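You operate a simulated robot arm through the tools that you are given. There is no shell and no other tool. Be economical: measure what you need, move in short steps, check, and stop when the job is done.

You are at the controls of a simulated two-armed robot. One attempt, no reset.

## Task
Put the red tub on the ledge of the white floor box. Then fetch the 10 A fuse from the low shelf of the control board and stand it on the top of the upper steel shelf. Then turn the start hour knob to 07:00. Then open the thermostat lid, turn the thermostat knob to 45, then shut the lid. Then take the tall white head from the top of the grey platform and leave it on the free end of the press bench. Then put the grey plastic pipe on the top of the trestle table away on the top of the wooden cabinet. Then lift the boiler flap open. Do these in the order given. Set down upright: fuse, tall white head, grey plastic pipe.

Only the result counts: the job must be done as asked and must still hold three seconds after the hand-in. Knocking over, shifting, dropping, spilling or breaking anything else fails it. Lids that push on must go on centred and level and be pressed home; caps that screw on are set level and turned clockwise until they are tight.

## Robot
Two 7-joint arms with two-finger parallel grippers on one trunk, on a base that drives. Base frame: it is fixed to the floor where the robot stands at the start and does not move with it; the origin is under the middle of the robot, x ahead of it, y to its left, z up. Readings come in cm, rad, newtons and seconds.
The left shoulder is at the start at [8, 13.1, 94.7], the right one opposite. With the tool pointing down near the work surface each hand reaches from about 10 to 78 cm from the robot's upright axis, wherever it stands, measured 20 degrees to its own side. Places, roughly: boiler flap [-40, -190, 120]; free end of the press bench [-450, 120, 90]; fuse [75, -25, 75]; grey plastic pipe (3x3x6 cm) [-270, -10, 80]; ledge of the white floor box (24x26 cm) [-194, 298, 56]; start hour knob [80, 20, 120]; tall white head [-100, 100, 50]; thermostat knob [20, 70, 100]; thermostat lid [20, 70, 100]; top of the upper steel shelf (17x14 cm) [74, -46, 116]; top of the wooden cabinet [-180, -190, 70]. Payload 1.57 kg a hand.
The TCP of each hand is the grasp point between the finger pads, 3 cm short of the fingertips. In the tool frame z runs along the fingers and y along their closing line. Largest opening 11 cm; finger width 2.4, thickness 1.2; the body of the gripper, 4.8 by 11.2 cm, starts 7.8 cm behind the TCP.
Orientation is told as [roll, pitch, yaw] about the base's x, y, z axes, in that order, counted from this pose: with the fingers straight down and closing along the base's y, the tool's x points along the base's -x, its y along +y and its z along -z.

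## Interface
- The arms move only by the tool arm_command. It takes "left_moves", "right_moves" or both (then of equal length, played together; a hand with none holds still); each is a list of rows, each an object (a shift or turn left out is 0, a gripper value left out holds the last) with "dp": the shift along the tool's x, y, z in m, a list of three; "rotation": the turn, a rotation vector about the tool's x, y, z in rad, a list of three; "gripper": the closure, from 0 (fully open) to 1 (shut). In form: [{"dp": [tx, ty, tz], "rotation": [rx, ry, rz], "gripper": gripper}, ...]. A call has 1 to 10 rows; each row is the pose to reach, as a shift and turn from the pose commanded when the call began, along the tool's axes at that moment. Rows are played at 5 a second. More than 5 cm and 0.15 rad between two rows, or a gripper value outside its range, and nothing of the call is played. A pose out of reach is approached as far as the arm can. The call stops where the force on the tool passes 40 N (or 10 N more than at its start, if that is more) or the arm is blocked; 0.2 s more then pass. Each finger travels about 10.8 cm/s and halts on what it meets, pressing with about 43 N; the grip force reading is that of the motor and also rises with nothing between the fingers. The clock runs only during rows and for 0.2 s after the last one: add rows that repeat a pose to give the fingers time. It gives the time, the measured TCP pose, the force on the tool (base axes), the opening and the grip force at its end, in the units of the frame above (readings bear some noise), with the torque about the TCP (base axes, N m) and any sound that the robot's microphone picked up.
- Cameras (640 x 400 px; columns grow to the right, rows downward): "scene" is now at [-4.85, 1.18, 143.8]; the picture's right is [0.15, -0.99, 0.00], its down [-0.40, -0.06, -0.92] and it looks along [0.91, 0.14, -0.40] (base axes); focal length 214 px, centre (320, 200). "left" rides on the left gripper at [7, -1.6, -14.1] in its tool frame; the picture's right is [0.23, 0.97, 0.00], its down [-0.86, 0.20, -0.48] and it looks along [-0.47, 0.11, 0.88] (tool axes); focal length 222 px, centre (320, 200). "right" rides on the right gripper at [7, 1.6, -14.1] in its tool frame; the picture's right is [-0.23, 0.97, 0.00], its down [-0.86, -0.20, -0.48] and it looks along [-0.47, -0.11, 0.88] (tool axes); focal length 222 px, centre (320, 200). There is no depth. A picture from a camera that has moved, and an enlarged one, comes with that camera's place and axes in the base frame and with its lens.
- grab_frame(camera): a new picture of that camera. No time passes.
- steer(legs): drives the robot by 1 to 6 legs, each [ahead, left, turn to the left] in cm, cm and rad, along the robot's own axes; the way and the turn of a leg run together, so that a leg with both is an arc; at most 150 cm and 3.142 rad a leg. The arms and the cameras ride along, it lands a little off, and it stops where it bumps. It gives what a move gives.
- turn_head(pan, tilt): turns the head with the scene camera to pan (to the left, within 1.902 rad either way) and tilt (down, from -0.506 to 1.204), counted from straight ahead of the robot. It gives what a move gives.
- close_up(camera, box): a new picture of the part [left, top, right, bottom] of that camera's present view, enlarged. No time passes.
- job_done(): hands the job in; it is judged then, once.

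Work in short steps. Places have to be worked out from the pictures, the camera data and where the tool is seen: move nearer, look again, correct. Check each grasp and each placing, and mend what went wrong. You have 196 turns and 176 pictures in all, those below and enlarged ones among them. Open the grippers and draw the arms clear of the work before you hand the job in, unless the task says otherwise.

The tools are called after "Call:" as name(argument=value, ...) on one line, values as JSON. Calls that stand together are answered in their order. arm_command: Moves the arms, as the interface text tells. Its arguments: {"type":"object","properties":{"left_moves":{"type":"array"},"right_moves":{"type":"array"}},"required":[]} The other tools are called the same way: steer (legs) drives the base; turn_head (pan, tilt) turns the head that bears the scene camera; grab_frame (camera) takes a picture; close_up (camera, box) takes an enlarged picture of a part of a camera's view; job_done () hands the job in.

At the start:

```text
t: 0.0
left_position: [30.77, 30.6, 131.86]
left_ee_rot: [0.001, -0.001, 0.0]
left_force: [0.0, -0.7, 0.7]
left_torque: [0.02, -0.01, 0.01]
left_opening: 10.99
left_grip_force: 0.1
right_position: [43.06, 4.54, 132.05]
right_ee_rot: [-0.001, 0.001, 0.0]
right_force: [0.4, 0.5, 0.6]
right_torque: [-0.01, 0.04, -0.01]
right_opening: 10.98
right_grip_force: 0.0
robot x, y, heading: [-0.35, 0.21, 0.003]
head pan, tilt: [0.148, 0.415]
```

scene: 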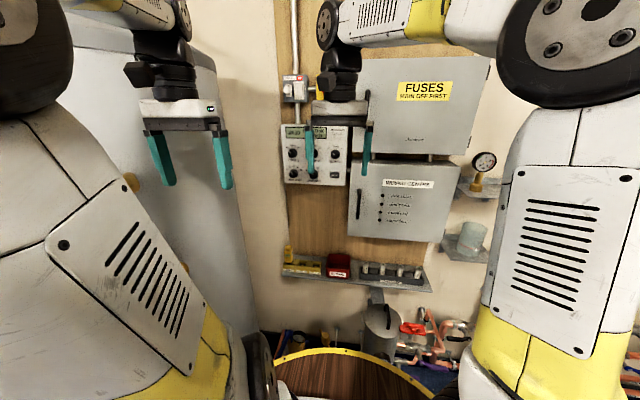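
right: 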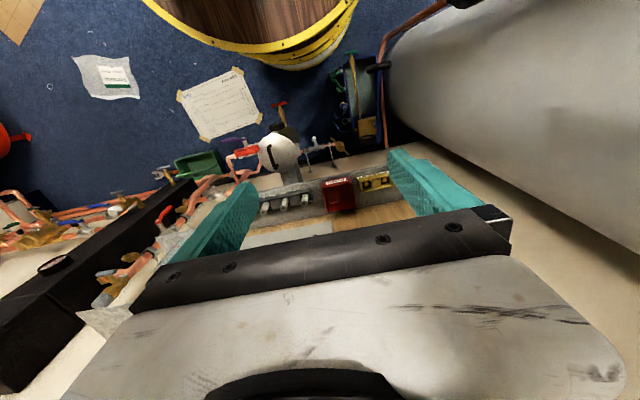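
left: 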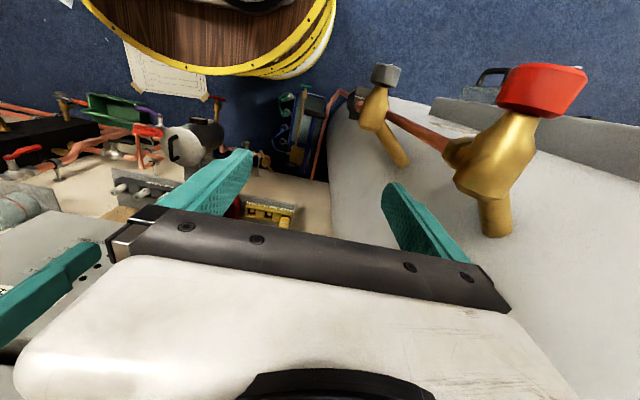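

The scene shows the control board with a low shelf holding yellow, red and grey items. I'll zoom in on the shelf and on the control panel to identify things.

Call:
close_up(camera="scene", box=[270, 220, 430, 320])

Call:
close_up(camera="scene", box=[270, 70, 510, 220])

Call:
close_up(camera="right", box=[240, 140, 440, 260])

```text
4.00 times, centred on (350, 270) of scene
camera zoom: at [-4.85, 1.18, 143.8], right [0.15, -0.99, 0.0], down [-0.4, -0.06, -0.92], along [0.91, 0.14, -0.4], focal length 858 px, centre (200, -80)
```

zoom: 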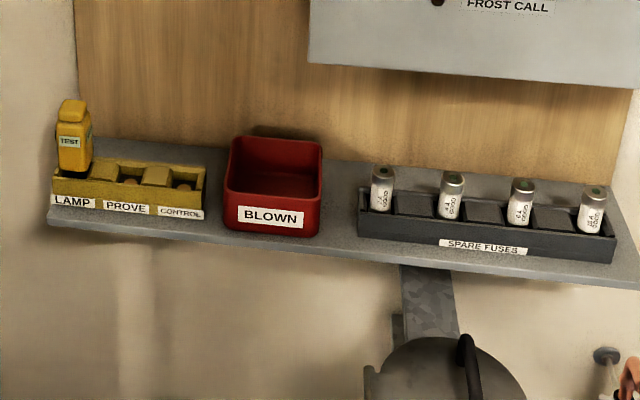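

```text
2.67 times, centred on (390, 145) of scene
camera zoom: at [-4.85, 1.18, 143.8], right [0.15, -0.99, 0.0], down [-0.4, -0.06, -0.92], along [0.91, 0.14, -0.4], focal length 572 px, centre (133, 347)
```

zoom: 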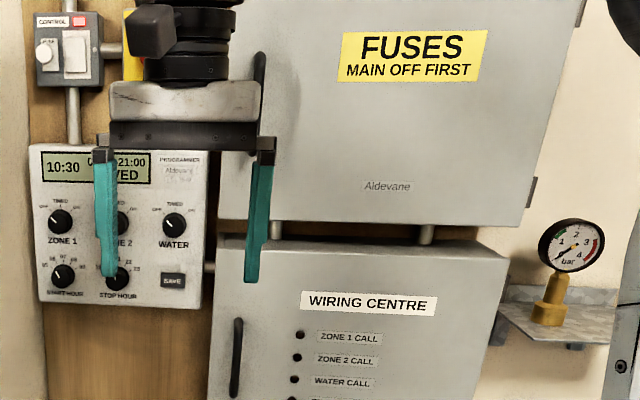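

```text
3.20 times, centred on (340, 200) of right
camera zoom: at [36.12, 6.07, 146.28], right [0.23, 0.97, 0.0], down [0.86, -0.2, 0.48], along [0.47, -0.11, -0.88], focal length 711 px, centre (256, 200)
```

zoom: 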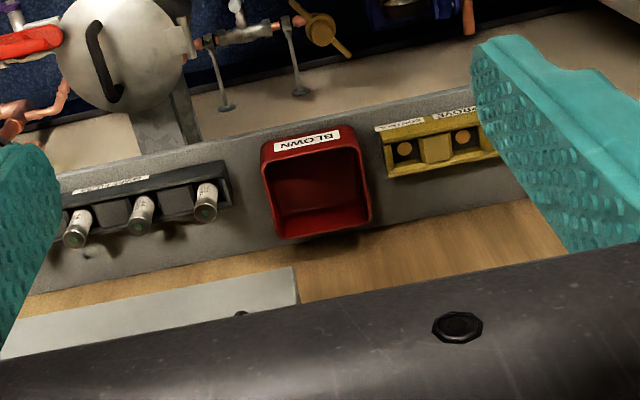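

The low shelf has a red "BLOWN" tub and a rack of spare fuses. I'll look around to see whether there is any other red tub and to learn the room.

Call:
turn_head(pan=1.4, tilt=0.35)

Call:
grab_frame(camera="scene")

Call:
turn_head(pan=-1.4, tilt=0.35)

Call:
grab_frame(camera="scene")

```text
t: 1.4
left_position: [30.64, 30.46, 131.96]
left_ee_rot: [-0.003, -0.001, 0.001]
left_force: [-0.2, -0.1, -0.1]
left_torque: [-0.01, 0.0, 0.0]
left_opening: 11.03
left_grip_force: 0.1
right_position: [43.17, 4.32, 132.02]
right_ee_rot: [-0.001, 0.001, 0.0]
right_force: [0.5, -0.2, -0.8]
right_torque: [0.0, 0.0, -0.01]
right_opening: 11.01
right_grip_force: 0.0
robot x, y, heading: [-0.28, 0.04, 0.002]
head pan, tilt: [1.4, 0.351]
```

```text
169 pictures are left
camera scene: at [-12.4, 8.99, 144.39], right [0.99, -0.17, 0.0], down [-0.06, -0.34, -0.94], along [0.16, 0.93, -0.34], focal length 214 px, centre (320, 200)
```

scene: 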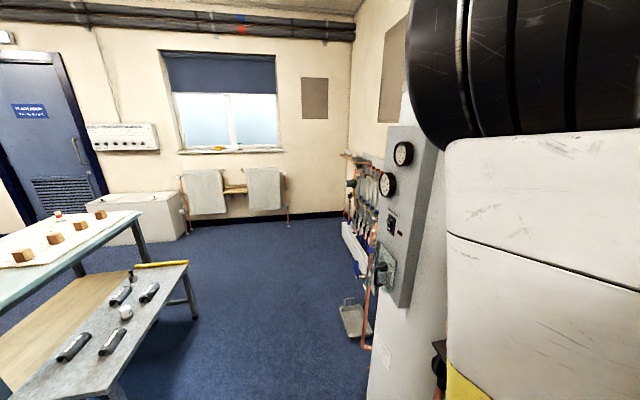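

```text
t: 3.9
left_position: [30.63, 30.57, 132.01]
left_ee_rot: [0.0, 0.001, 0.0]
left_force: [0.1, -0.2, -0.1]
left_torque: [-0.01, 0.02, -0.01]
left_opening: 10.99
left_grip_force: 0.0
right_position: [43.23, 4.56, 131.98]
right_ee_rot: [0.0, 0.001, 0.0]
right_force: [-0.3, 0.3, 0.4]
right_torque: [-0.02, 0.02, -0.03]
right_opening: 10.99
right_grip_force: 0.1
robot x, y, heading: [-0.03, 0.14, -0.001]
head pan, tilt: [-1.4, 0.351]
```

```text
168 pictures are left
camera scene: at [-12.4, -9.36, 144.39], right [-0.99, -0.17, 0.0], down [-0.06, 0.34, -0.94], along [0.16, -0.93, -0.34], focal length 214 px, centre (320, 200)
```

scene: 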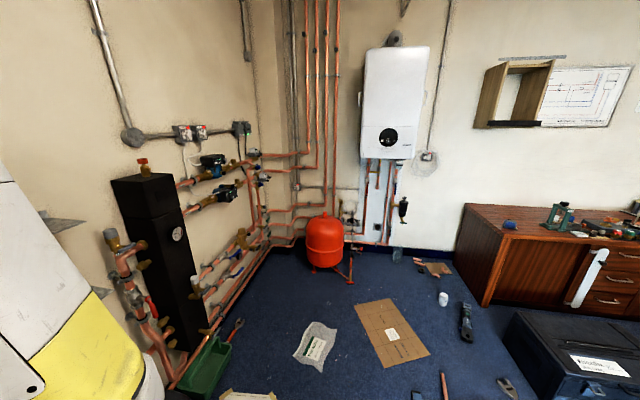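

I'll look further behind on both sides for other red tubs.

Call:
turn_head(pan=-1.9, tilt=0.35)

Call:
grab_frame(camera="scene")

Call:
turn_head(pan=1.9, tilt=0.35)

Call:
grab_frame(camera="scene")

```text
t: 4.8
left_position: [30.61, 30.67, 132.0]
left_ee_rot: [-0.001, 0.001, 0.0]
left_force: [0.6, 0.3, -0.1]
left_torque: [-0.01, 0.01, 0.03]
left_opening: 11.02
left_grip_force: 0.0
right_position: [43.13, 4.45, 132.05]
right_ee_rot: [0.001, -0.001, 0.002]
right_force: [0.0, -0.5, 0.5]
right_torque: [0.02, 0.02, -0.03]
right_opening: 10.99
right_grip_force: 0.0
robot x, y, heading: [0.28, -0.2, 0.0]
head pan, tilt: [-1.901, 0.351]
```

```text
167 pictures are left
camera scene: at [-17.0, -9.0, 144.39], right [-0.95, 0.32, 0.0], down [0.11, 0.33, -0.94], along [-0.3, -0.89, -0.34], focal length 214 px, centre (320, 200)
```

scene: 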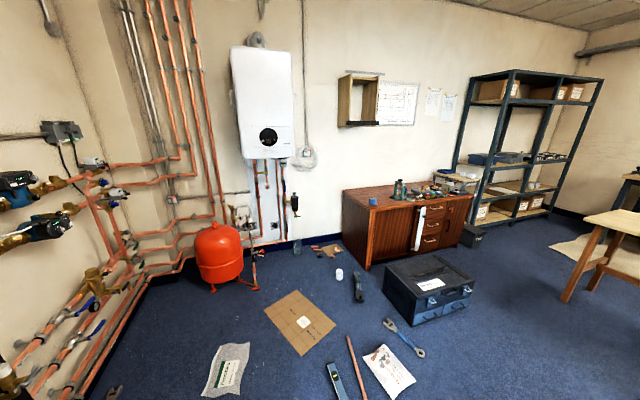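

```text
t: 8.0
left_position: [30.74, 30.48, 132.02]
left_ee_rot: [0.0, -0.001, 0.0]
left_force: [-0.4, -0.7, -0.5]
left_torque: [0.01, -0.03, 0.01]
left_opening: 10.98
left_grip_force: 0.0
right_position: [43.09, 4.59, 131.99]
right_ee_rot: [-0.001, 0.0, 0.0]
right_force: [1.0, -0.5, -0.6]
right_torque: [-0.02, 0.04, -0.01]
right_opening: 10.99
right_grip_force: 0.1
robot x, y, heading: [-0.21, 0.19, -0.002]
head pan, tilt: [1.901, 0.351]
```

```text
166 pictures are left
camera scene: at [-17.0, 8.63, 144.39], right [0.95, 0.32, 0.0], down [0.11, -0.33, -0.94], along [-0.3, 0.89, -0.34], focal length 214 px, centre (320, 200)
```

scene: 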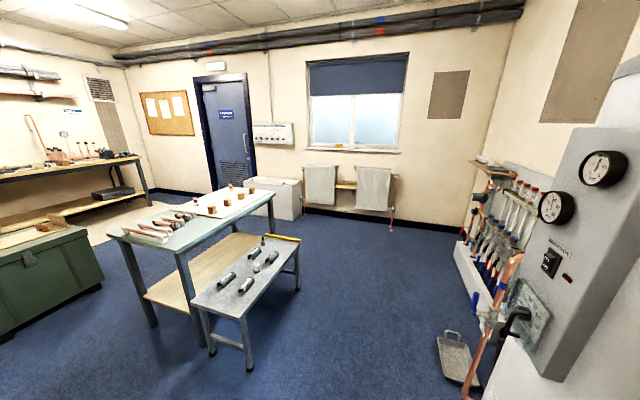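

The red tub isn't in the place list, so I'll zoom into candidates: the teal table and the white box.

Call:
close_up(camera="scene", box=[100, 150, 320, 290])

Call:
close_up(camera="scene", box=[430, 140, 640, 270])

```text
2.86 times, centred on (210, 220) of scene
camera zoom: at [-17.0, 8.63, 144.39], right [0.95, 0.32, 0.0], down [0.11, -0.33, -0.94], along [-0.3, 0.89, -0.34], focal length 613 px, centre (634, 143)
```

zoom: 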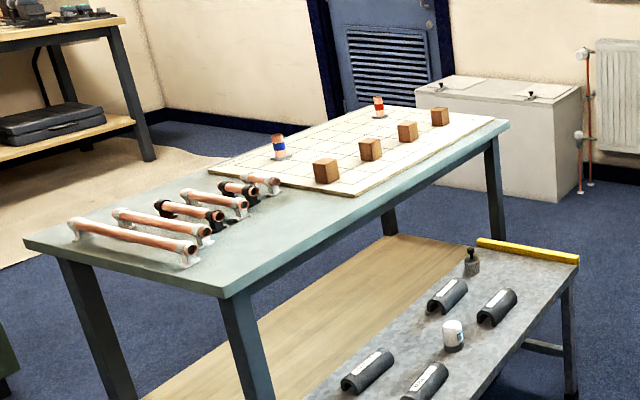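

```text
3.05 times, centred on (535, 205) of scene
camera zoom: at [-17.0, 8.63, 144.39], right [0.95, 0.32, 0.0], down [0.11, -0.33, -0.94], along [-0.3, 0.89, -0.34], focal length 654 px, centre (-335, 185)
```

zoom: 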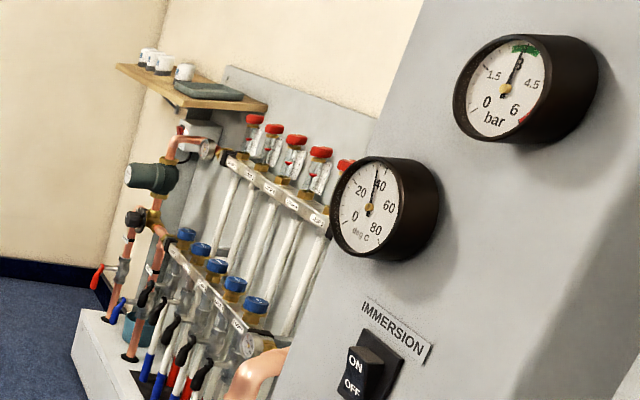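

The only red tub seen is the "BLOWN" tub on the low shelf, at roughly [71, 5, 80], about 11 cm wide. I'll bring the right hand above its front wall, turned so the fingers close along x.

Call:
arm_command(right_moves=[{"dp": [-0.019, 0, 0.027], "rotation": [0, 0, 0.15]}, {"dp": [-0.038, 0, 0.054], "rotation": [0, 0, 0.3]}, {"dp": [-0.057, 0, 0.081], "rotation": [0, 0, 0.45]}, {"dp": [-0.076, 0, 0.108], "rotation": [0, 0, 0.6]}, {"dp": [-0.095, 0, 0.135], "rotation": [0, 0, 0.75]}, {"dp": [-0.114, 0, 0.162], "rotation": [0, 0, 0.9]}, {"dp": [-0.133, 0, 0.189], "rotation": [0, 0, 1.05]}, {"dp": [-0.152, 0, 0.216], "rotation": [0, 0, 1.2]}, {"dp": [-0.171, 0, 0.243], "rotation": [0, 0, 1.35]}, {"dp": [-0.19, 0, 0.27], "rotation": [0, 0, 1.5]}])

Call:
turn_head(pan=0.0, tilt=0.6)

Call:
grab_frame(camera="right")

Call:
grab_frame(camera="scene")

```text
t: 10.2
left_position: [30.63, 30.54, 132.01]
left_ee_rot: [0.0, -0.001, 0.0]
left_force: [0.0, -0.2, 0.5]
left_torque: [0.03, -0.01, -0.03]
left_opening: 10.97
left_grip_force: 0.1
right_position: [61.97, 4.51, 105.14]
right_ee_rot: [0.0, -0.002, -1.502]
right_force: [0.0, -0.9, 0.3]
right_torque: [0.02, 0.02, -0.01]
right_opening: 11.02
right_grip_force: 0.1
robot x, y, heading: [-0.44, 0.01, 0.002]
head pan, tilt: [1.901, 0.351]
```

```text
t: 12.0
left_position: [30.68, 30.69, 131.9]
left_ee_rot: [0.0, -0.001, 0.0]
left_force: [0.4, -0.3, -0.7]
left_torque: [0.0, -0.01, 0.02]
left_opening: 11.0
left_grip_force: 0.0
right_position: [61.99, 4.6, 105.14]
right_ee_rot: [0.0, -0.001, -1.499]
right_force: [0.6, 0.7, -0.4]
right_torque: [0.02, -0.02, 0.0]
right_opening: 11.01
right_grip_force: 0.1
robot x, y, heading: [-0.11, 0.39, -0.001]
head pan, tilt: [0.0, 0.6]
```

```text
163 pictures are left
camera right: at [63.14, 11.6, 119.44], right [0.99, -0.16, 0.0], down [-0.14, -0.87, 0.48], along [-0.08, -0.47, -0.88], focal length 222 px, centre (320, 200)
```

right: 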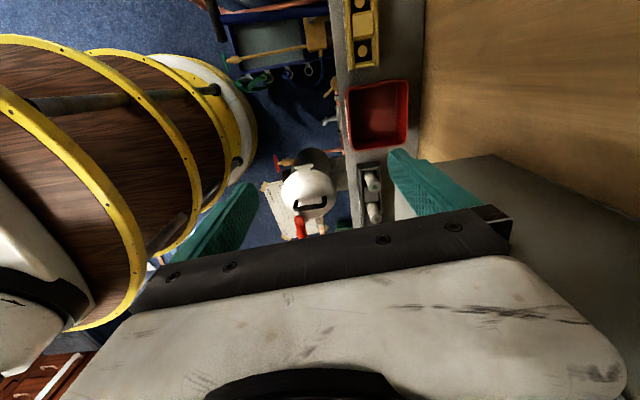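

```text
162 pictures are left
camera scene: at [-5.15, -0.18, 142.11], right [0.0, -1.0, 0.0], down [-0.56, 0.0, -0.83], along [0.83, 0.0, -0.56], focal length 214 px, centre (320, 200)
```

scene: 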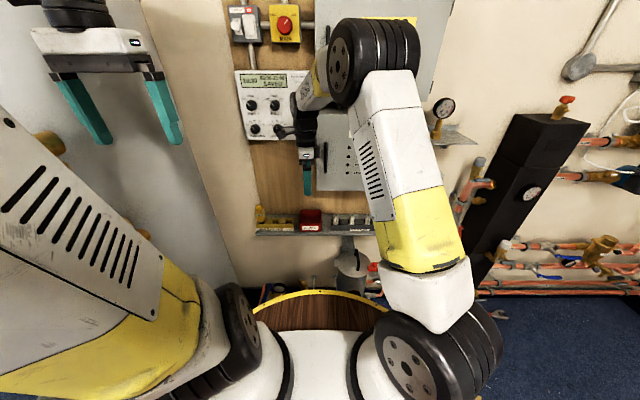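

The front rim of the tub is near x≈66.7, y≈5, with the rim at z≈81. I'll go down to z≈91 above it with the fingers half closed and look again.

Call:
arm_command(right_moves=[{"dp": [0.001, 0.023, 0.035], "rotation": [0, 0, 0.07], "gripper": 0.5}, {"dp": [0.001, 0.046, 0.07], "rotation": [0, 0, 0.07]}, {"dp": [0.001, 0.046, 0.105], "rotation": [0, 0, 0.07]}, {"dp": [0.001, 0.046, 0.141], "rotation": [0, 0, 0.07]}])

Call:
grab_frame(camera="right")

Call:
close_up(camera="scene", box=[240, 160, 400, 260])

```text
t: 13.0
left_position: [30.69, 30.56, 131.89]
left_ee_rot: [0.0, 0.002, -0.001]
left_force: [0.3, -0.5, 0.5]
left_torque: [0.03, 0.01, 0.01]
left_opening: 11.01
left_grip_force: 0.1
right_position: [66.82, 4.92, 91.06]
right_ee_rot: [0.001, 0.001, -1.571]
right_force: [-0.7, 0.4, -0.4]
right_torque: [0.02, 0.01, 0.02]
right_opening: 5.5
right_grip_force: 0.0
robot x, y, heading: [-0.03, -0.09, -0.0]
head pan, tilt: [0.0, 0.6]
```

```text
161 pictures are left
camera right: at [68.35, 11.75, 105.37], right [0.97, -0.23, 0.0], down [-0.2, -0.86, 0.48], along [-0.11, -0.47, -0.88], focal length 222 px, centre (320, 200)
```

right: 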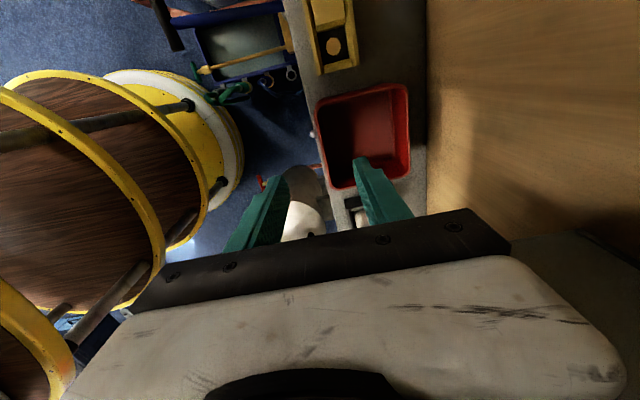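

```text
4.00 times, centred on (320, 210) of scene
camera zoom: at [-5.16, -0.19, 142.11], right [0.0, -1.0, 0.0], down [-0.56, 0.0, -0.83], along [0.83, 0.0, -0.56], focal length 858 px, centre (320, 160)
```

zoom: 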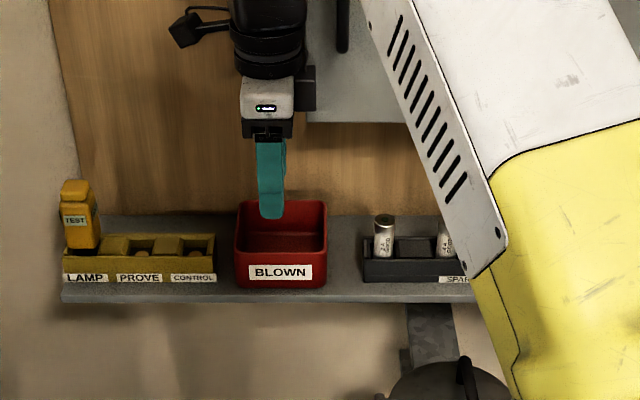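

The rim is near z≈81 and the front wall at x≈67, y≈4.8, between the fingers. I descend to z≈80.7 and close on the front wall.

Call:
arm_command(right_moves=[{"dp": [0, 0.002, 0.035]}, {"dp": [0, 0.002, 0.07]}, {"dp": [0, 0.002, 0.103]}, {"dp": [0, 0.002, 0.103], "gripper": 1}, {"dp": [0, 0.002, 0.103]}, {"dp": [0, 0.002, 0.103]}, {"dp": [0, 0.002, 0.103]}])

Call:
close_up(camera="scene", box=[240, 160, 400, 260])

```text
t: 14.6
left_position: [30.65, 30.52, 132.0]
left_ee_rot: [0.001, 0.0, 0.001]
left_force: [0.5, -0.5, 0.6]
left_torque: [0.01, 0.03, -0.02]
left_opening: 10.98
left_grip_force: 0.0
right_position: [66.95, 4.87, 80.64]
right_ee_rot: [0.001, 0.0, -1.569]
right_force: [0.1, 0.2, 0.2]
right_torque: [0.11, -0.02, -0.03]
right_opening: 0.36
right_grip_force: 24.4
robot x, y, heading: [0.3, -0.08, -0.0]
head pan, tilt: [0.0, 0.6]
```

```text
4.00 times, centred on (320, 210) of scene
camera zoom: at [-5.14, -0.18, 142.11], right [0.0, -1.0, 0.0], down [-0.57, 0.0, -0.82], along [0.82, 0.0, -0.57], focal length 858 px, centre (320, 160)
```

zoom: 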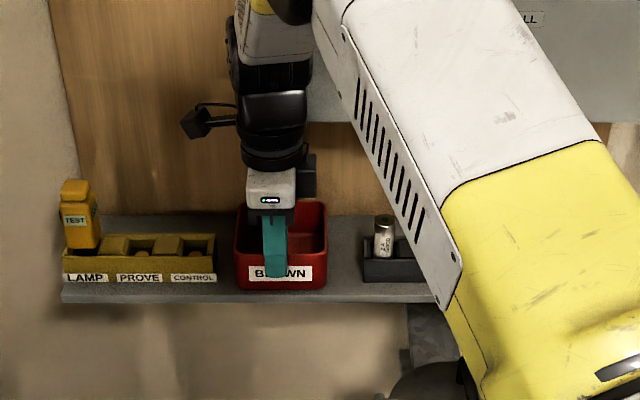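

The fingers hold a ~3.6 mm wall. I lift gently and check that the tub comes along level.

Call:
arm_command(right_moves=[{"dp": [0, 0, 0]}, {"dp": [0, 0, -0.02]}, {"dp": [0, 0, -0.05]}, {"dp": [0, -0.03, -0.08]}, {"dp": [0, -0.06, -0.1]}])

Call:
grab_frame(camera="scene")

```text
t: 15.8
left_position: [30.74, 30.53, 131.81]
left_ee_rot: [0.0, 0.001, -0.001]
left_force: [-1.2, -0.3, -0.1]
left_torque: [-0.02, 0.05, 0.05]
left_opening: 10.98
left_grip_force: 0.2
right_position: [60.73, 4.97, 90.73]
right_ee_rot: [0.002, -0.001, -1.568]
right_force: [0.2, 0.8, 0.2]
right_torque: [-0.02, 0.02, 0.01]
right_opening: 0.03
right_grip_force: 21.5
robot x, y, heading: [-0.08, 0.31, -0.002]
head pan, tilt: [0.0, 0.6]
```

```text
158 pictures are left
camera scene: at [-5.11, -0.19, 142.12], right [0.0, -1.0, 0.0], down [-0.57, 0.0, -0.82], along [0.82, 0.0, -0.57], focal length 214 px, centre (320, 200)
```

scene: 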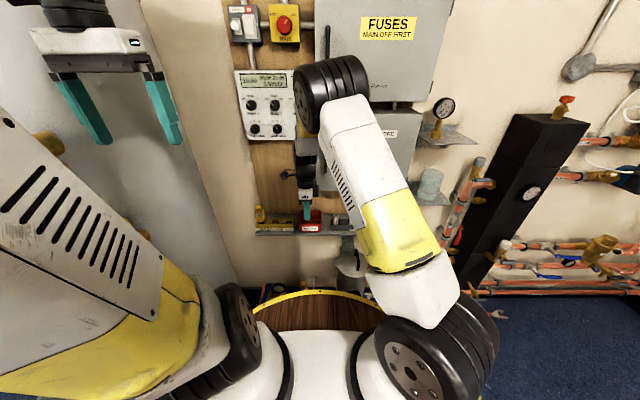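

The fingers are empty (opening 0.03). I'll look closely at the tub.

Call:
close_up(camera="scene", box=[250, 170, 370, 245])

Call:
grab_frame(camera="right")

```text
5.33 times, centred on (310, 208) of scene
camera zoom: at [-5.11, -0.19, 142.12], right [0.0, -1.0, 0.0], down [-0.57, 0.0, -0.82], along [0.82, 0.0, -0.57], focal length 1144 px, centre (373, 160)
```

zoom: 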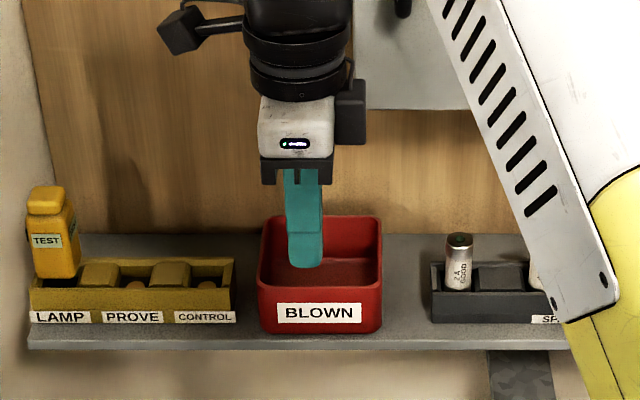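

```text
156 pictures are left
camera right: at [62.43, 11.89, 105.06], right [0.97, -0.23, 0.0], down [-0.2, -0.86, 0.48], along [-0.11, -0.47, -0.88], focal length 222 px, centre (320, 200)
```

right: 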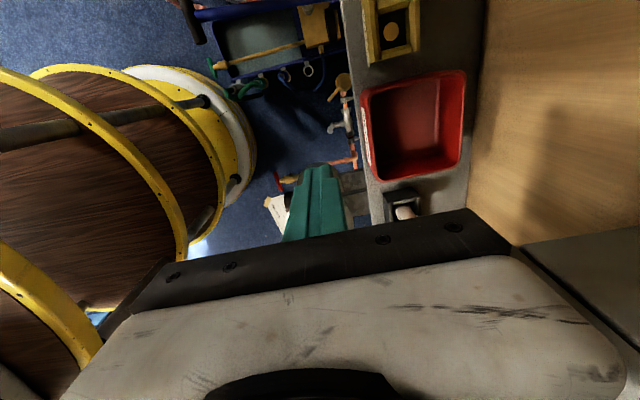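

The tub is still standing; the wall slipped out of the fingers. I'll regrip deeper, hold longer for full force, and check before lifting.

Call:
arm_command(right_moves=[{"dp": [0, 0, 0], "gripper": 0.5}, {"dp": [0, 0.03, 0], "gripper": 0.5}, {"dp": [0, 0.059, 0]}, {"dp": [0, 0.059, 0.04]}, {"dp": [0, 0.059, 0.08]}, {"dp": [0, 0.059, 0.113]}, {"dp": [0, 0.059, 0.113]}])

Call:
close_up(camera="scene", box=[250, 170, 370, 245])

Call:
close_up(camera="right", box=[220, 0, 540, 200])

```text
t: 17.4
left_position: [30.66, 30.72, 131.97]
left_ee_rot: [0.0, -0.001, 0.0]
left_force: [-0.8, -0.9, -0.2]
left_torque: [-0.02, 0.0, -0.01]
left_opening: 11.02
left_grip_force: 0.1
right_position: [66.58, 5.22, 79.31]
right_ee_rot: [-0.001, 0.0, -1.569]
right_force: [0.5, -0.1, 0.5]
right_torque: [0.01, 0.01, 0.0]
right_opening: 5.51
right_grip_force: 0.0
robot x, y, heading: [0.02, -0.2, 0.004]
head pan, tilt: [0.0, 0.6]
```

```text
5.33 times, centred on (310, 208) of scene
camera zoom: at [-5.15, -0.18, 142.11], right [0.0, -1.0, 0.0], down [-0.57, 0.0, -0.82], along [0.82, 0.0, -0.57], focal length 1144 px, centre (373, 160)
```

zoom: 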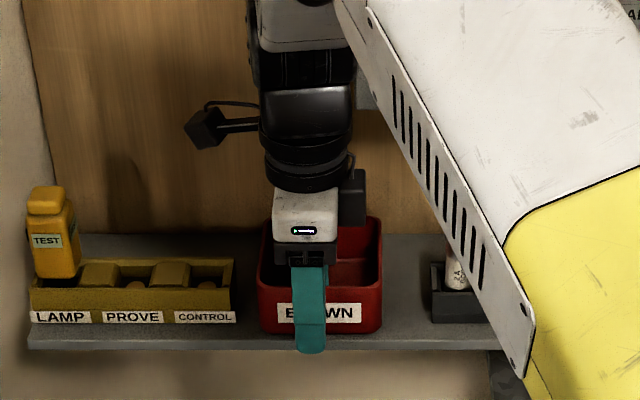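

```text
2.00 times, centred on (380, 100) of right
camera zoom: at [68.19, 11.99, 93.59], right [0.97, -0.23, 0.0], down [-0.2, -0.86, 0.48], along [-0.11, -0.47, -0.88], focal length 444 px, centre (200, 400)
```

zoom: 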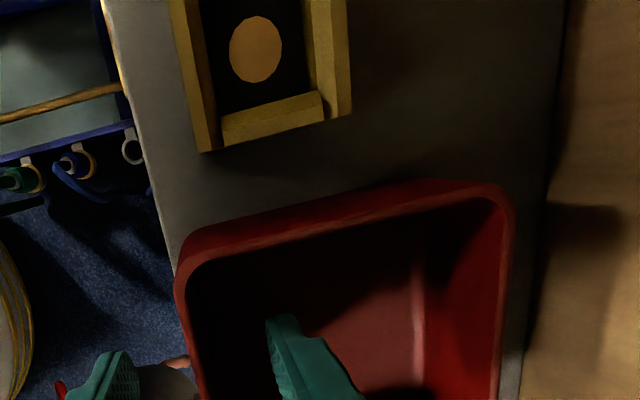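

The wall is clearly between the fingers. I close and hold for several rows, without lifting.

Call:
arm_command(right_moves=[{"gripper": 1}, {"gripper": 1}, {"gripper": 1}, {"gripper": 1}, {"gripper": 1}, {"gripper": 1}])

Call:
close_up(camera="right", box=[220, 0, 540, 200])

```text
t: 18.8
left_position: [30.61, 30.57, 131.97]
left_ee_rot: [0.001, 0.0, -0.002]
left_force: [-0.3, 0.4, 0.1]
left_torque: [0.02, 0.03, -0.04]
left_opening: 11.02
left_grip_force: 0.1
right_position: [66.53, 5.01, 79.36]
right_ee_rot: [-0.001, -0.001, -1.57]
right_force: [-0.5, -0.4, 0.0]
right_torque: [0.1, -0.02, -0.01]
right_opening: 0.36
right_grip_force: 24.4
robot x, y, heading: [-0.03, -0.49, -0.004]
head pan, tilt: [0.0, 0.6]
```

```text
2.00 times, centred on (380, 100) of right
camera zoom: at [68.19, 11.98, 93.62], right [0.97, -0.23, 0.0], down [-0.2, -0.86, 0.48], along [-0.11, -0.47, -0.88], focal length 444 px, centre (200, 400)
```

zoom: 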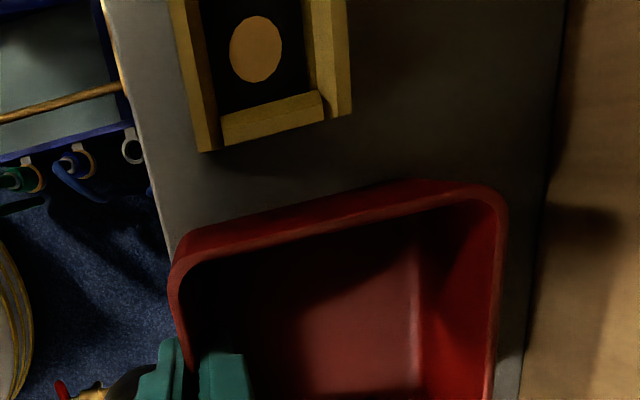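

Gripped at 0.36 cm again. I'll lift slowly, 3 cm over several rows, and check the force and opening.

Call:
arm_command(right_moves=[{"dp": [0, 0, -0.004]}, {"dp": [0, 0, -0.008]}, {"dp": [0, 0, -0.012]}, {"dp": [0, 0, -0.018]}, {"dp": [0, 0, -0.024]}, {"dp": [0, 0, -0.03]}])

Call:
close_up(camera="scene", box=[250, 170, 370, 245])

```text
t: 20.2
left_position: [30.63, 30.5, 131.94]
left_ee_rot: [-0.001, -0.001, 0.001]
left_force: [0.0, -0.4, -0.8]
left_torque: [-0.01, 0.0, -0.02]
left_opening: 11.0
left_grip_force: 0.1
right_position: [66.78, 5.01, 82.2]
right_ee_rot: [-0.002, 0.001, -1.569]
right_force: [0.1, -0.6, -1.9]
right_torque: [0.02, 0.04, 0.01]
right_opening: 0.38
right_grip_force: 24.1
robot x, y, heading: [-0.39, -0.11, 0.003]
head pan, tilt: [0.0, 0.6]
```

```text
5.33 times, centred on (310, 208) of scene
camera zoom: at [-5.14, -0.18, 142.11], right [0.0, -1.0, 0.0], down [-0.57, 0.0, -0.82], along [0.82, 0.0, -0.57], focal length 1144 px, centre (373, 160)
```

zoom: 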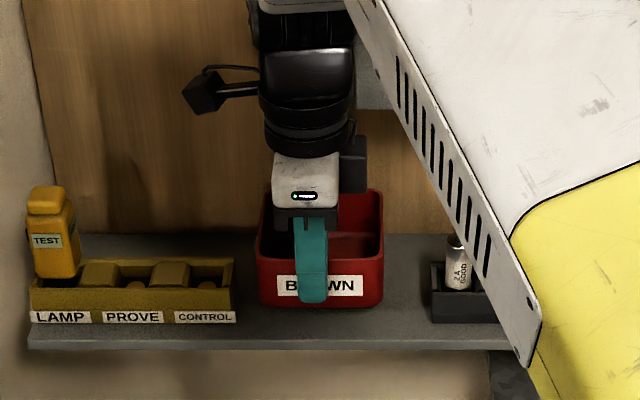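

The tub is held level. I retract it up and back toward the robot in gentle steps.

Call:
arm_command(right_moves=[{"dp": [0, -0.01, -0.02]}, {"dp": [0, -0.03, -0.04]}, {"dp": [0, -0.06, -0.06]}, {"dp": [-0.01, -0.09, -0.08]}, {"dp": [-0.03, -0.12, -0.1]}, {"dp": [-0.05, -0.15, -0.12]}, {"dp": [-0.07, -0.18, -0.13]}, {"dp": [-0.09, -0.21, -0.13]}, {"dp": [-0.1, -0.24, -0.13]}, {"dp": [-0.1, -0.26, -0.13]}])

Call:
steer(legs=[[-20, 0, 0], [-20, 0, 0]])

Call:
turn_head(pan=0.6, tilt=0.6)

Call:
grab_frame(camera="scene")

```text
t: 22.4
left_position: [30.62, 30.53, 131.89]
left_ee_rot: [0.0, -0.001, 0.001]
left_force: [0.6, -0.3, -0.3]
left_torque: [0.0, -0.01, 0.03]
left_opening: 11.03
left_grip_force: 0.2
right_position: [40.96, -5.24, 95.17]
right_ee_rot: [-0.002, -0.001, -1.568]
right_force: [-0.3, 0.0, -1.4]
right_torque: [0.02, 0.09, -0.03]
right_opening: 0.36
right_grip_force: 24.8
robot x, y, heading: [-0.16, 0.06, -0.001]
head pan, tilt: [0.0, 0.6]
```

```text
t: 25.2
left_position: [-8.89, 30.55, 132.08]
left_ee_rot: [0.0, 0.0, 0.001]
left_force: [-0.1, 0.5, -0.5]
left_torque: [0.0, 0.04, 0.04]
left_opening: 10.99
left_grip_force: 0.0
right_position: [1.36, -5.05, 95.07]
right_ee_rot: [0.0, 0.0, -1.569]
right_force: [0.5, -0.6, -1.2]
right_torque: [0.0, 0.1, 0.02]
right_opening: 0.35
right_grip_force: 24.6
robot x, y, heading: [-39.3, -0.06, -0.001]
head pan, tilt: [0.0, 0.6]
```

```text
t: 26.2
left_position: [-8.8, 30.69, 131.9]
left_ee_rot: [-0.002, 0.001, -0.001]
left_force: [0.5, 0.1, 0.8]
left_torque: [-0.01, 0.0, 0.0]
left_opening: 10.99
left_grip_force: 0.1
right_position: [1.36, -5.0, 94.99]
right_ee_rot: [0.001, 0.001, -1.569]
right_force: [-0.5, -0.1, -1.1]
right_torque: [0.0, 0.04, 0.0]
right_opening: 0.41
right_grip_force: 24.8
robot x, y, heading: [-39.38, 0.26, -0.002]
head pan, tilt: [0.6, 0.6]
```

```text
151 pictures are left
camera scene: at [-46.26, 4.84, 142.11], right [0.56, -0.83, 0.0], down [-0.47, -0.32, -0.82], along [0.68, 0.47, -0.57], focal length 214 px, centre (320, 200)
```

scene: 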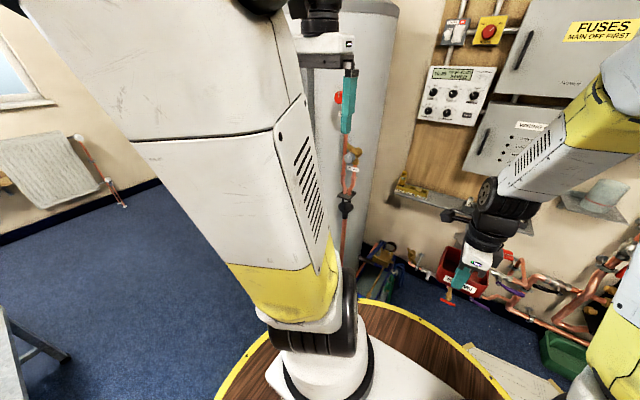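

Tub still held. Turn left to face +y and drive along the free corridor (x≈-40), then look.

Call:
steer(legs=[[0, 0, 1.572], [100, 0, 0], [80, 0, 0]])

Call:
turn_head(pan=0.7, tilt=0.45)

Call:
grab_frame(camera="scene")

```text
t: 39.0
left_position: [-76.87, 206.63, 131.97]
left_ee_rot: [-0.001, 0.0, 1.603]
left_force: [0.1, 0.2, -0.8]
left_torque: [-0.02, 0.01, 0.02]
left_opening: 11.01
left_grip_force: 0.1
right_position: [-41.65, 218.03, 94.98]
right_ee_rot: [-0.001, -0.001, 0.033]
right_force: [0.0, 0.3, -1.0]
right_torque: [-0.07, 0.02, 0.02]
right_opening: 0.37
right_grip_force: 24.5
robot x, y, heading: [-45.28, 176.78, 1.602]
head pan, tilt: [0.6, 0.6]
```

```text
t: 39.7
left_position: [-76.96, 206.67, 132.09]
left_ee_rot: [0.001, 0.0, 1.602]
left_force: [-0.2, -0.1, -0.5]
left_torque: [-0.01, 0.02, 0.01]
left_opening: 11.01
left_grip_force: 0.1
right_position: [-41.59, 217.95, 95.16]
right_ee_rot: [0.0, 0.0, 0.032]
right_force: [0.1, -0.6, -1.6]
right_torque: [-0.06, 0.01, 0.0]
right_opening: 0.37
right_grip_force: 24.5
robot x, y, heading: [-45.57, 176.94, 1.605]
head pan, tilt: [0.7, 0.45]
```

```text
150 pictures are left
camera scene: at [-51.13, 169.69, 143.46], right [0.74, 0.67, 0.0], down [0.29, -0.32, -0.9], along [-0.6, 0.67, -0.44], focal length 214 px, centre (320, 200)
```

scene: 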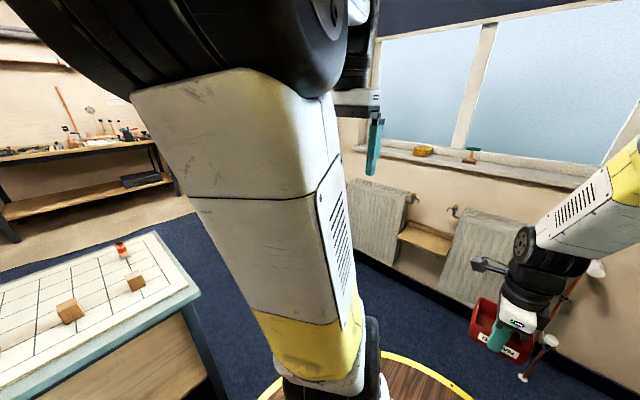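

The table's far end is at y≈180. I go ahead to y≈235 and then sideways left, staying clear of it.

Call:
steer(legs=[[57, 0, -0.032], [0, 90, 0]])

Call:
turn_head(pan=0.35, tilt=0.6)

Call:
grab_frame(camera="scene")

```text
t: 47.3
left_position: [-165.54, 264.32, 131.94]
left_ee_rot: [0.001, 0.0, 1.57]
left_force: [-0.4, -0.8, -0.4]
left_torque: [0.0, 0.0, -0.01]
left_opening: 10.98
left_grip_force: 0.1
right_position: [-129.78, 274.46, 95.15]
right_ee_rot: [0.0, 0.0, -0.002]
right_force: [0.1, -0.1, -0.6]
right_torque: [-0.08, 0.04, -0.02]
right_opening: 0.37
right_grip_force: 24.5
robot x, y, heading: [-135.08, 233.81, 1.57]
head pan, tilt: [0.7, 0.45]
```

```text
t: 48.1
left_position: [-165.6, 264.22, 132.05]
left_ee_rot: [0.001, -0.002, 1.568]
left_force: [-0.3, 1.0, -0.2]
left_torque: [-0.03, 0.02, 0.03]
left_opening: 11.0
left_grip_force: 0.0
right_position: [-129.95, 274.35, 95.11]
right_ee_rot: [0.002, 0.0, -0.001]
right_force: [-1.0, 0.7, -1.6]
right_torque: [-0.06, -0.03, 0.02]
right_opening: 0.37
right_grip_force: 24.7
robot x, y, heading: [-135.09, 233.55, 1.576]
head pan, tilt: [0.351, 0.6]
```

```text
149 pictures are left
camera scene: at [-138.13, 227.66, 142.12], right [0.94, 0.34, 0.0], down [0.19, -0.53, -0.83], along [-0.28, 0.78, -0.56], focal length 214 px, centre (320, 200)
```

scene: 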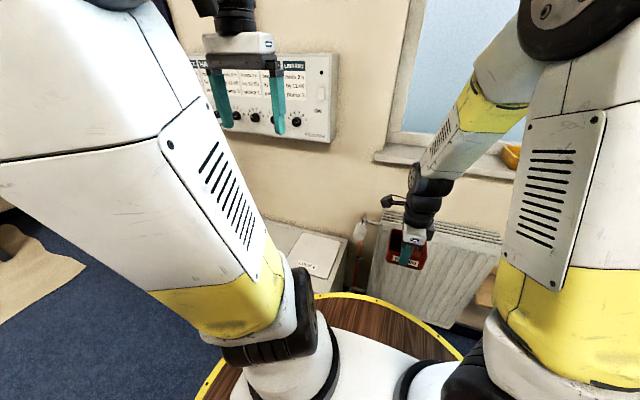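

The white box is visible ahead-left. I shift another 65 cm left so it's in front, then zoom in.

Call:
steer(legs=[[0, 70, 0]])

Call:
turn_head(pan=0.0, tilt=0.7)

Call:
grab_frame(camera="scene")

Call:
grab_frame(camera="left")

```text
t: 52.0
left_position: [-236.4, 264.52, 132.02]
left_ee_rot: [-0.001, 0.0, 1.568]
left_force: [-0.3, -0.7, -0.9]
left_torque: [-0.01, 0.0, 0.03]
left_opening: 11.0
left_grip_force: 0.0
right_position: [-200.45, 274.59, 95.11]
right_ee_rot: [0.0, 0.0, -0.004]
right_force: [0.4, 0.3, -1.2]
right_torque: [-0.08, 0.0, -0.01]
right_opening: 0.37
right_grip_force: 24.7
robot x, y, heading: [-205.71, 233.88, 1.568]
head pan, tilt: [0.351, 0.6]
```

```text
t: 52.8
left_position: [-236.27, 264.59, 131.91]
left_ee_rot: [0.001, 0.0, 1.568]
left_force: [-0.1, 0.3, 0.2]
left_torque: [-0.02, 0.01, 0.01]
left_opening: 10.99
left_grip_force: 0.0
right_position: [-200.5, 274.59, 95.1]
right_ee_rot: [0.0, 0.0, -0.003]
right_force: [0.3, 0.3, -2.5]
right_torque: [-0.09, 0.0, -0.04]
right_opening: 0.38
right_grip_force: 24.9
robot x, y, heading: [-206.19, 233.45, 1.568]
head pan, tilt: [0.0, 0.7]
```

```text
148 pictures are left
camera scene: at [-205.92, 228.06, 141.25], right [1.0, 0.0, 0.0], down [0.0, -0.64, -0.77], along [0.0, 0.77, -0.64], focal length 214 px, centre (320, 200)
```

scene: 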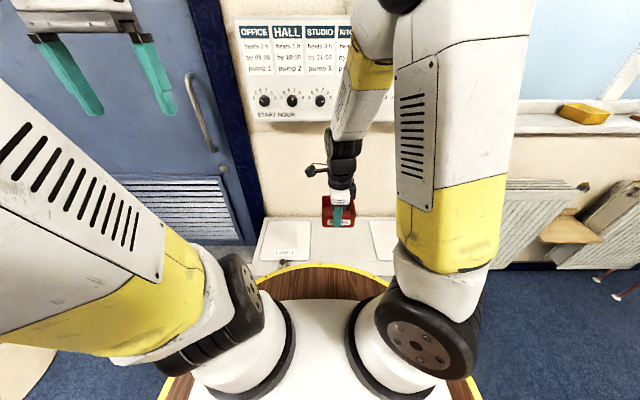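

```text
147 pictures are left
camera left: at [-234.68, 257.46, 146.03], right [-0.97, -0.22, 0.0], down [-0.2, 0.86, 0.48], along [-0.11, 0.47, -0.88], focal length 222 px, centre (320, 200)
```

left: 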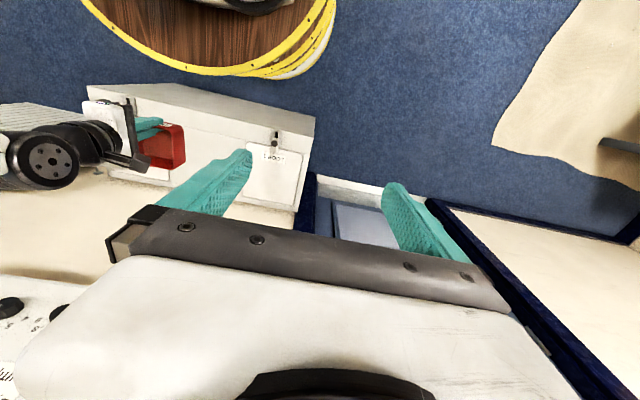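

Between two light pads on the box top lies the middle zone at x≈-194, which matches the ledge. Zooming in on it.

Call:
close_up(camera="scene", box=[240, 190, 420, 290])

Call:
grab_frame(camera="right")

Call:
close_up(camera="left", box=[60, 60, 340, 230])

```text
3.56 times, centred on (330, 240) of scene
camera zoom: at [-205.92, 228.06, 141.25], right [1.0, 0.0, 0.0], down [0.0, -0.64, -0.77], along [0.0, 0.77, -0.64], focal length 763 px, centre (284, 58)
```

zoom: 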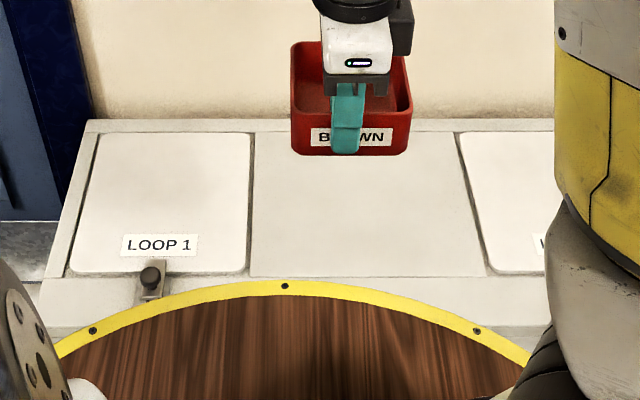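

```text
145 pictures are left
camera right: at [-207.52, 276.21, 109.46], right [0.23, 0.97, 0.0], down [0.85, -0.2, 0.48], along [0.47, -0.11, -0.88], focal length 222 px, centre (320, 200)
```

right: 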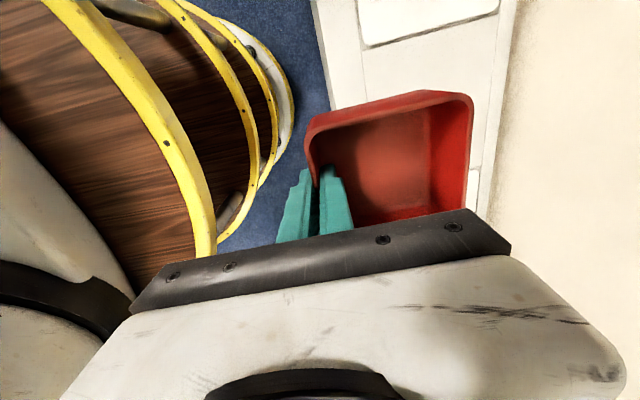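

```text
2.29 times, centred on (200, 145) of left
camera zoom: at [-234.68, 257.46, 146.03], right [-0.97, -0.22, 0.0], down [-0.2, 0.86, 0.48], along [-0.11, 0.47, -0.88], focal length 508 px, centre (594, 326)
```

zoom: 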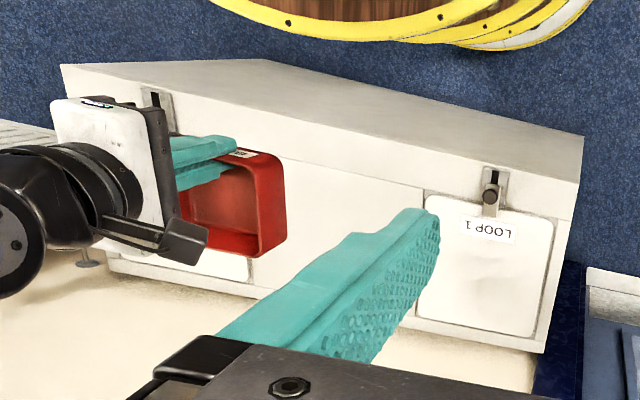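

The middle panel spans x≈-210..-179, y≈286..313. I move the tub over it (TCP to [-194.5, 294.5, 63]) and check clearance.

Call:
arm_command(right_moves=[{"dp": [-0.006, 0.02, 0.02]}, {"dp": [-0.012, 0.04, 0.05]}, {"dp": [-0.018, 0.07, 0.08]}, {"dp": [-0.03, 0.1, 0.11]}, {"dp": [-0.04, 0.13, 0.14]}, {"dp": [-0.05, 0.16, 0.18]}, {"dp": [-0.06, 0.19, 0.22]}, {"dp": [-0.06, 0.199, 0.26]}, {"dp": [-0.06, 0.199, 0.3]}, {"dp": [-0.06, 0.199, 0.315]}])

Call:
close_up(camera="scene", box=[240, 190, 420, 290])

```text
refused: row 6 steps farther than a row can; nothing moved
```

```text
3.56 times, centred on (330, 240) of scene
camera zoom: at [-205.92, 228.06, 141.25], right [1.0, 0.0, 0.0], down [0.0, -0.64, -0.77], along [0.0, 0.77, -0.64], focal length 763 px, centre (284, 58)
```

zoom: 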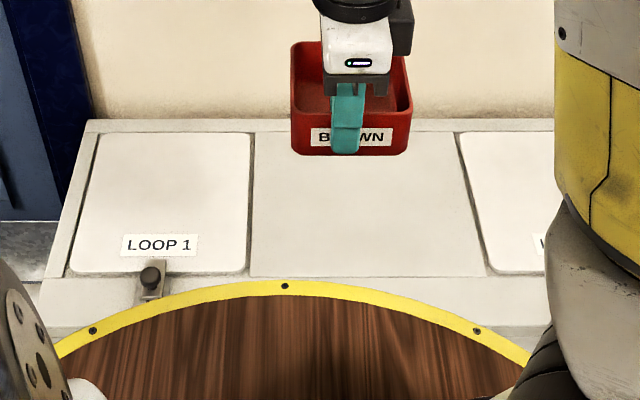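

A row was too long; I repeat with even steps.

Call:
arm_command(right_moves=[{"dp": [-0.006, 0.02, 0.02]}, {"dp": [-0.012, 0.042, 0.05]}, {"dp": [-0.018, 0.066, 0.08]}, {"dp": [-0.026, 0.09, 0.113]}, {"dp": [-0.034, 0.115, 0.147]}, {"dp": [-0.042, 0.14, 0.182]}, {"dp": [-0.05, 0.165, 0.217]}, {"dp": [-0.056, 0.19, 0.252]}, {"dp": [-0.06, 0.199, 0.287]}, {"dp": [-0.06, 0.199, 0.315]}])

Call:
close_up(camera="scene", box=[240, 190, 420, 290])

```text
t: 55.0
left_position: [-236.47, 264.46, 132.03]
left_ee_rot: [-0.001, -0.001, 1.567]
left_force: [0.3, -0.6, 0.6]
left_torque: [0.03, -0.01, 0.03]
left_opening: 10.99
left_grip_force: 0.0
right_position: [-194.55, 294.64, 63.54]
right_ee_rot: [0.0, 0.0, -0.002]
right_force: [0.2, 0.5, -1.5]
right_torque: [-0.1, 0.01, 0.03]
right_opening: 0.38
right_grip_force: 25.2
robot x, y, heading: [-205.81, 233.47, 1.571]
head pan, tilt: [0.0, 0.7]
```

```text
3.56 times, centred on (330, 240) of scene
camera zoom: at [-205.92, 228.05, 141.25], right [1.0, 0.0, 0.0], down [0.0, -0.64, -0.76], along [0.0, 0.76, -0.64], focal length 763 px, centre (284, 58)
```

zoom: 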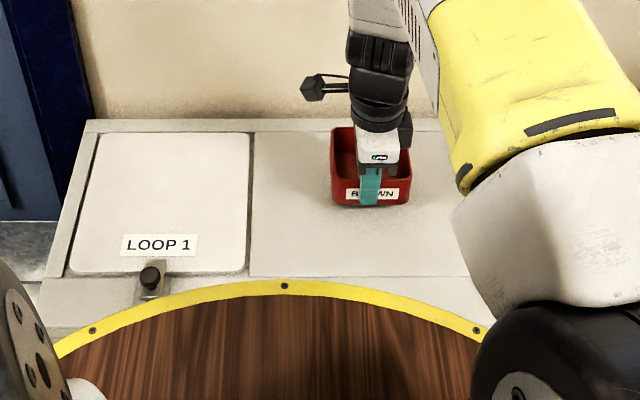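

Tub bottom is about 2.5–3 cm above the ledge. I lower in small steps while watching the force.

Call:
arm_command(right_moves=[{"dp": [0, -0.003, 0.008]}, {"dp": [0, -0.006, 0.014]}, {"dp": [0, -0.006, 0.019]}, {"dp": [0, -0.006, 0.023]}])

Call:
close_up(camera="scene", box=[300, 210, 380, 260])

```text
t: 56.0
left_position: [-236.28, 264.55, 131.92]
left_ee_rot: [0.0, 0.002, 1.568]
left_force: [0.3, 0.1, -0.1]
left_torque: [0.02, 0.05, 0.0]
left_opening: 11.0
left_grip_force: 0.0
right_position: [-194.52, 293.79, 61.29]
right_ee_rot: [-0.001, 0.001, -0.004]
right_force: [0.1, 0.7, -1.1]
right_torque: [-0.09, -0.01, -0.01]
right_opening: 0.38
right_grip_force: 24.6
robot x, y, heading: [-205.81, 233.68, 1.566]
head pan, tilt: [0.0, 0.7]
```

```text
8.00 times, centred on (340, 235) of scene
camera zoom: at [-205.91, 228.07, 141.25], right [1.0, 0.0, 0.0], down [0.0, -0.64, -0.76], along [0.0, 0.76, -0.64], focal length 1716 px, centre (160, -80)
```

zoom: 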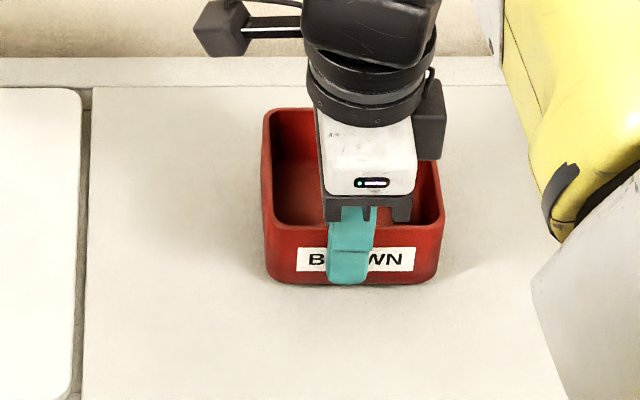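

Still hanging (−1.1 N), close to contact. Lower 1.2 cm more in 2 mm steps.

Call:
arm_command(right_moves=[{"dp": [0, 0, 0.003]}, {"dp": [0, 0, 0.006]}, {"dp": [0, 0, 0.008]}, {"dp": [0, 0, 0.01]}])

```text
t: 57.0
left_position: [-236.36, 264.53, 132.11]
left_ee_rot: [0.0, 0.0, 1.567]
left_force: [-0.1, -0.5, -0.2]
left_torque: [-0.02, -0.02, -0.03]
left_opening: 11.0
left_grip_force: 0.2
right_position: [-194.47, 294.03, 60.68]
right_ee_rot: [0.003, 0.001, -0.002]
right_force: [-0.4, -6.3, 18.0]
right_torque: [-0.09, 0.01, 0.02]
right_opening: 0.37
right_grip_force: 24.3
robot x, y, heading: [-205.46, 233.71, 1.565]
head pan, tilt: [0.0, 0.7]
```

Contact (18 N up). I relieve a little, open and lift away.

Call:
arm_command(right_moves=[{"dp": [0, 0, -0.003]}, {"dp": [0, 0, -0.003], "gripper": 0.75}, {"dp": [0, 0, -0.003], "gripper": 0.7}, {"dp": [0, 0, -0.003], "gripper": 0.7}, {"dp": [0, 0, -0.03]}, {"dp": [0, 0, -0.07]}, {"dp": [0, -0.02, -0.11]}, {"dp": [0, -0.05, -0.15]}, {"dp": [0, -0.09, -0.17]}])

Call:
grab_frame(camera="scene")

```text
t: 59.0
left_position: [-236.36, 264.61, 131.82]
left_ee_rot: [0.001, -0.001, 1.568]
left_force: [-0.1, 0.6, -0.8]
left_torque: [-0.05, 0.02, 0.01]
left_opening: 10.98
left_grip_force: 0.1
right_position: [-194.64, 285.0, 77.68]
right_ee_rot: [0.0, 0.0, 0.0]
right_force: [0.6, -0.3, 0.0]
right_torque: [-0.04, -0.02, -0.05]
right_opening: 3.29
right_grip_force: 0.0
robot x, y, heading: [-205.98, 233.77, 1.571]
head pan, tilt: [0.0, 0.7]
```

```text
140 pictures are left
camera scene: at [-205.91, 228.1, 141.25], right [1.0, 0.0, 0.0], down [0.0, -0.64, -0.76], along [0.0, 0.76, -0.64], focal length 214 px, centre (320, 200)
```

scene: 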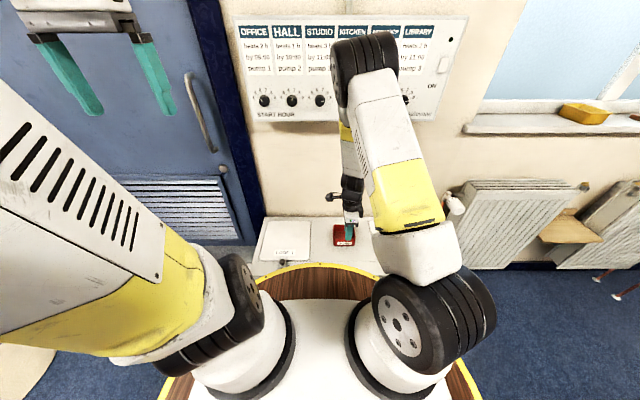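

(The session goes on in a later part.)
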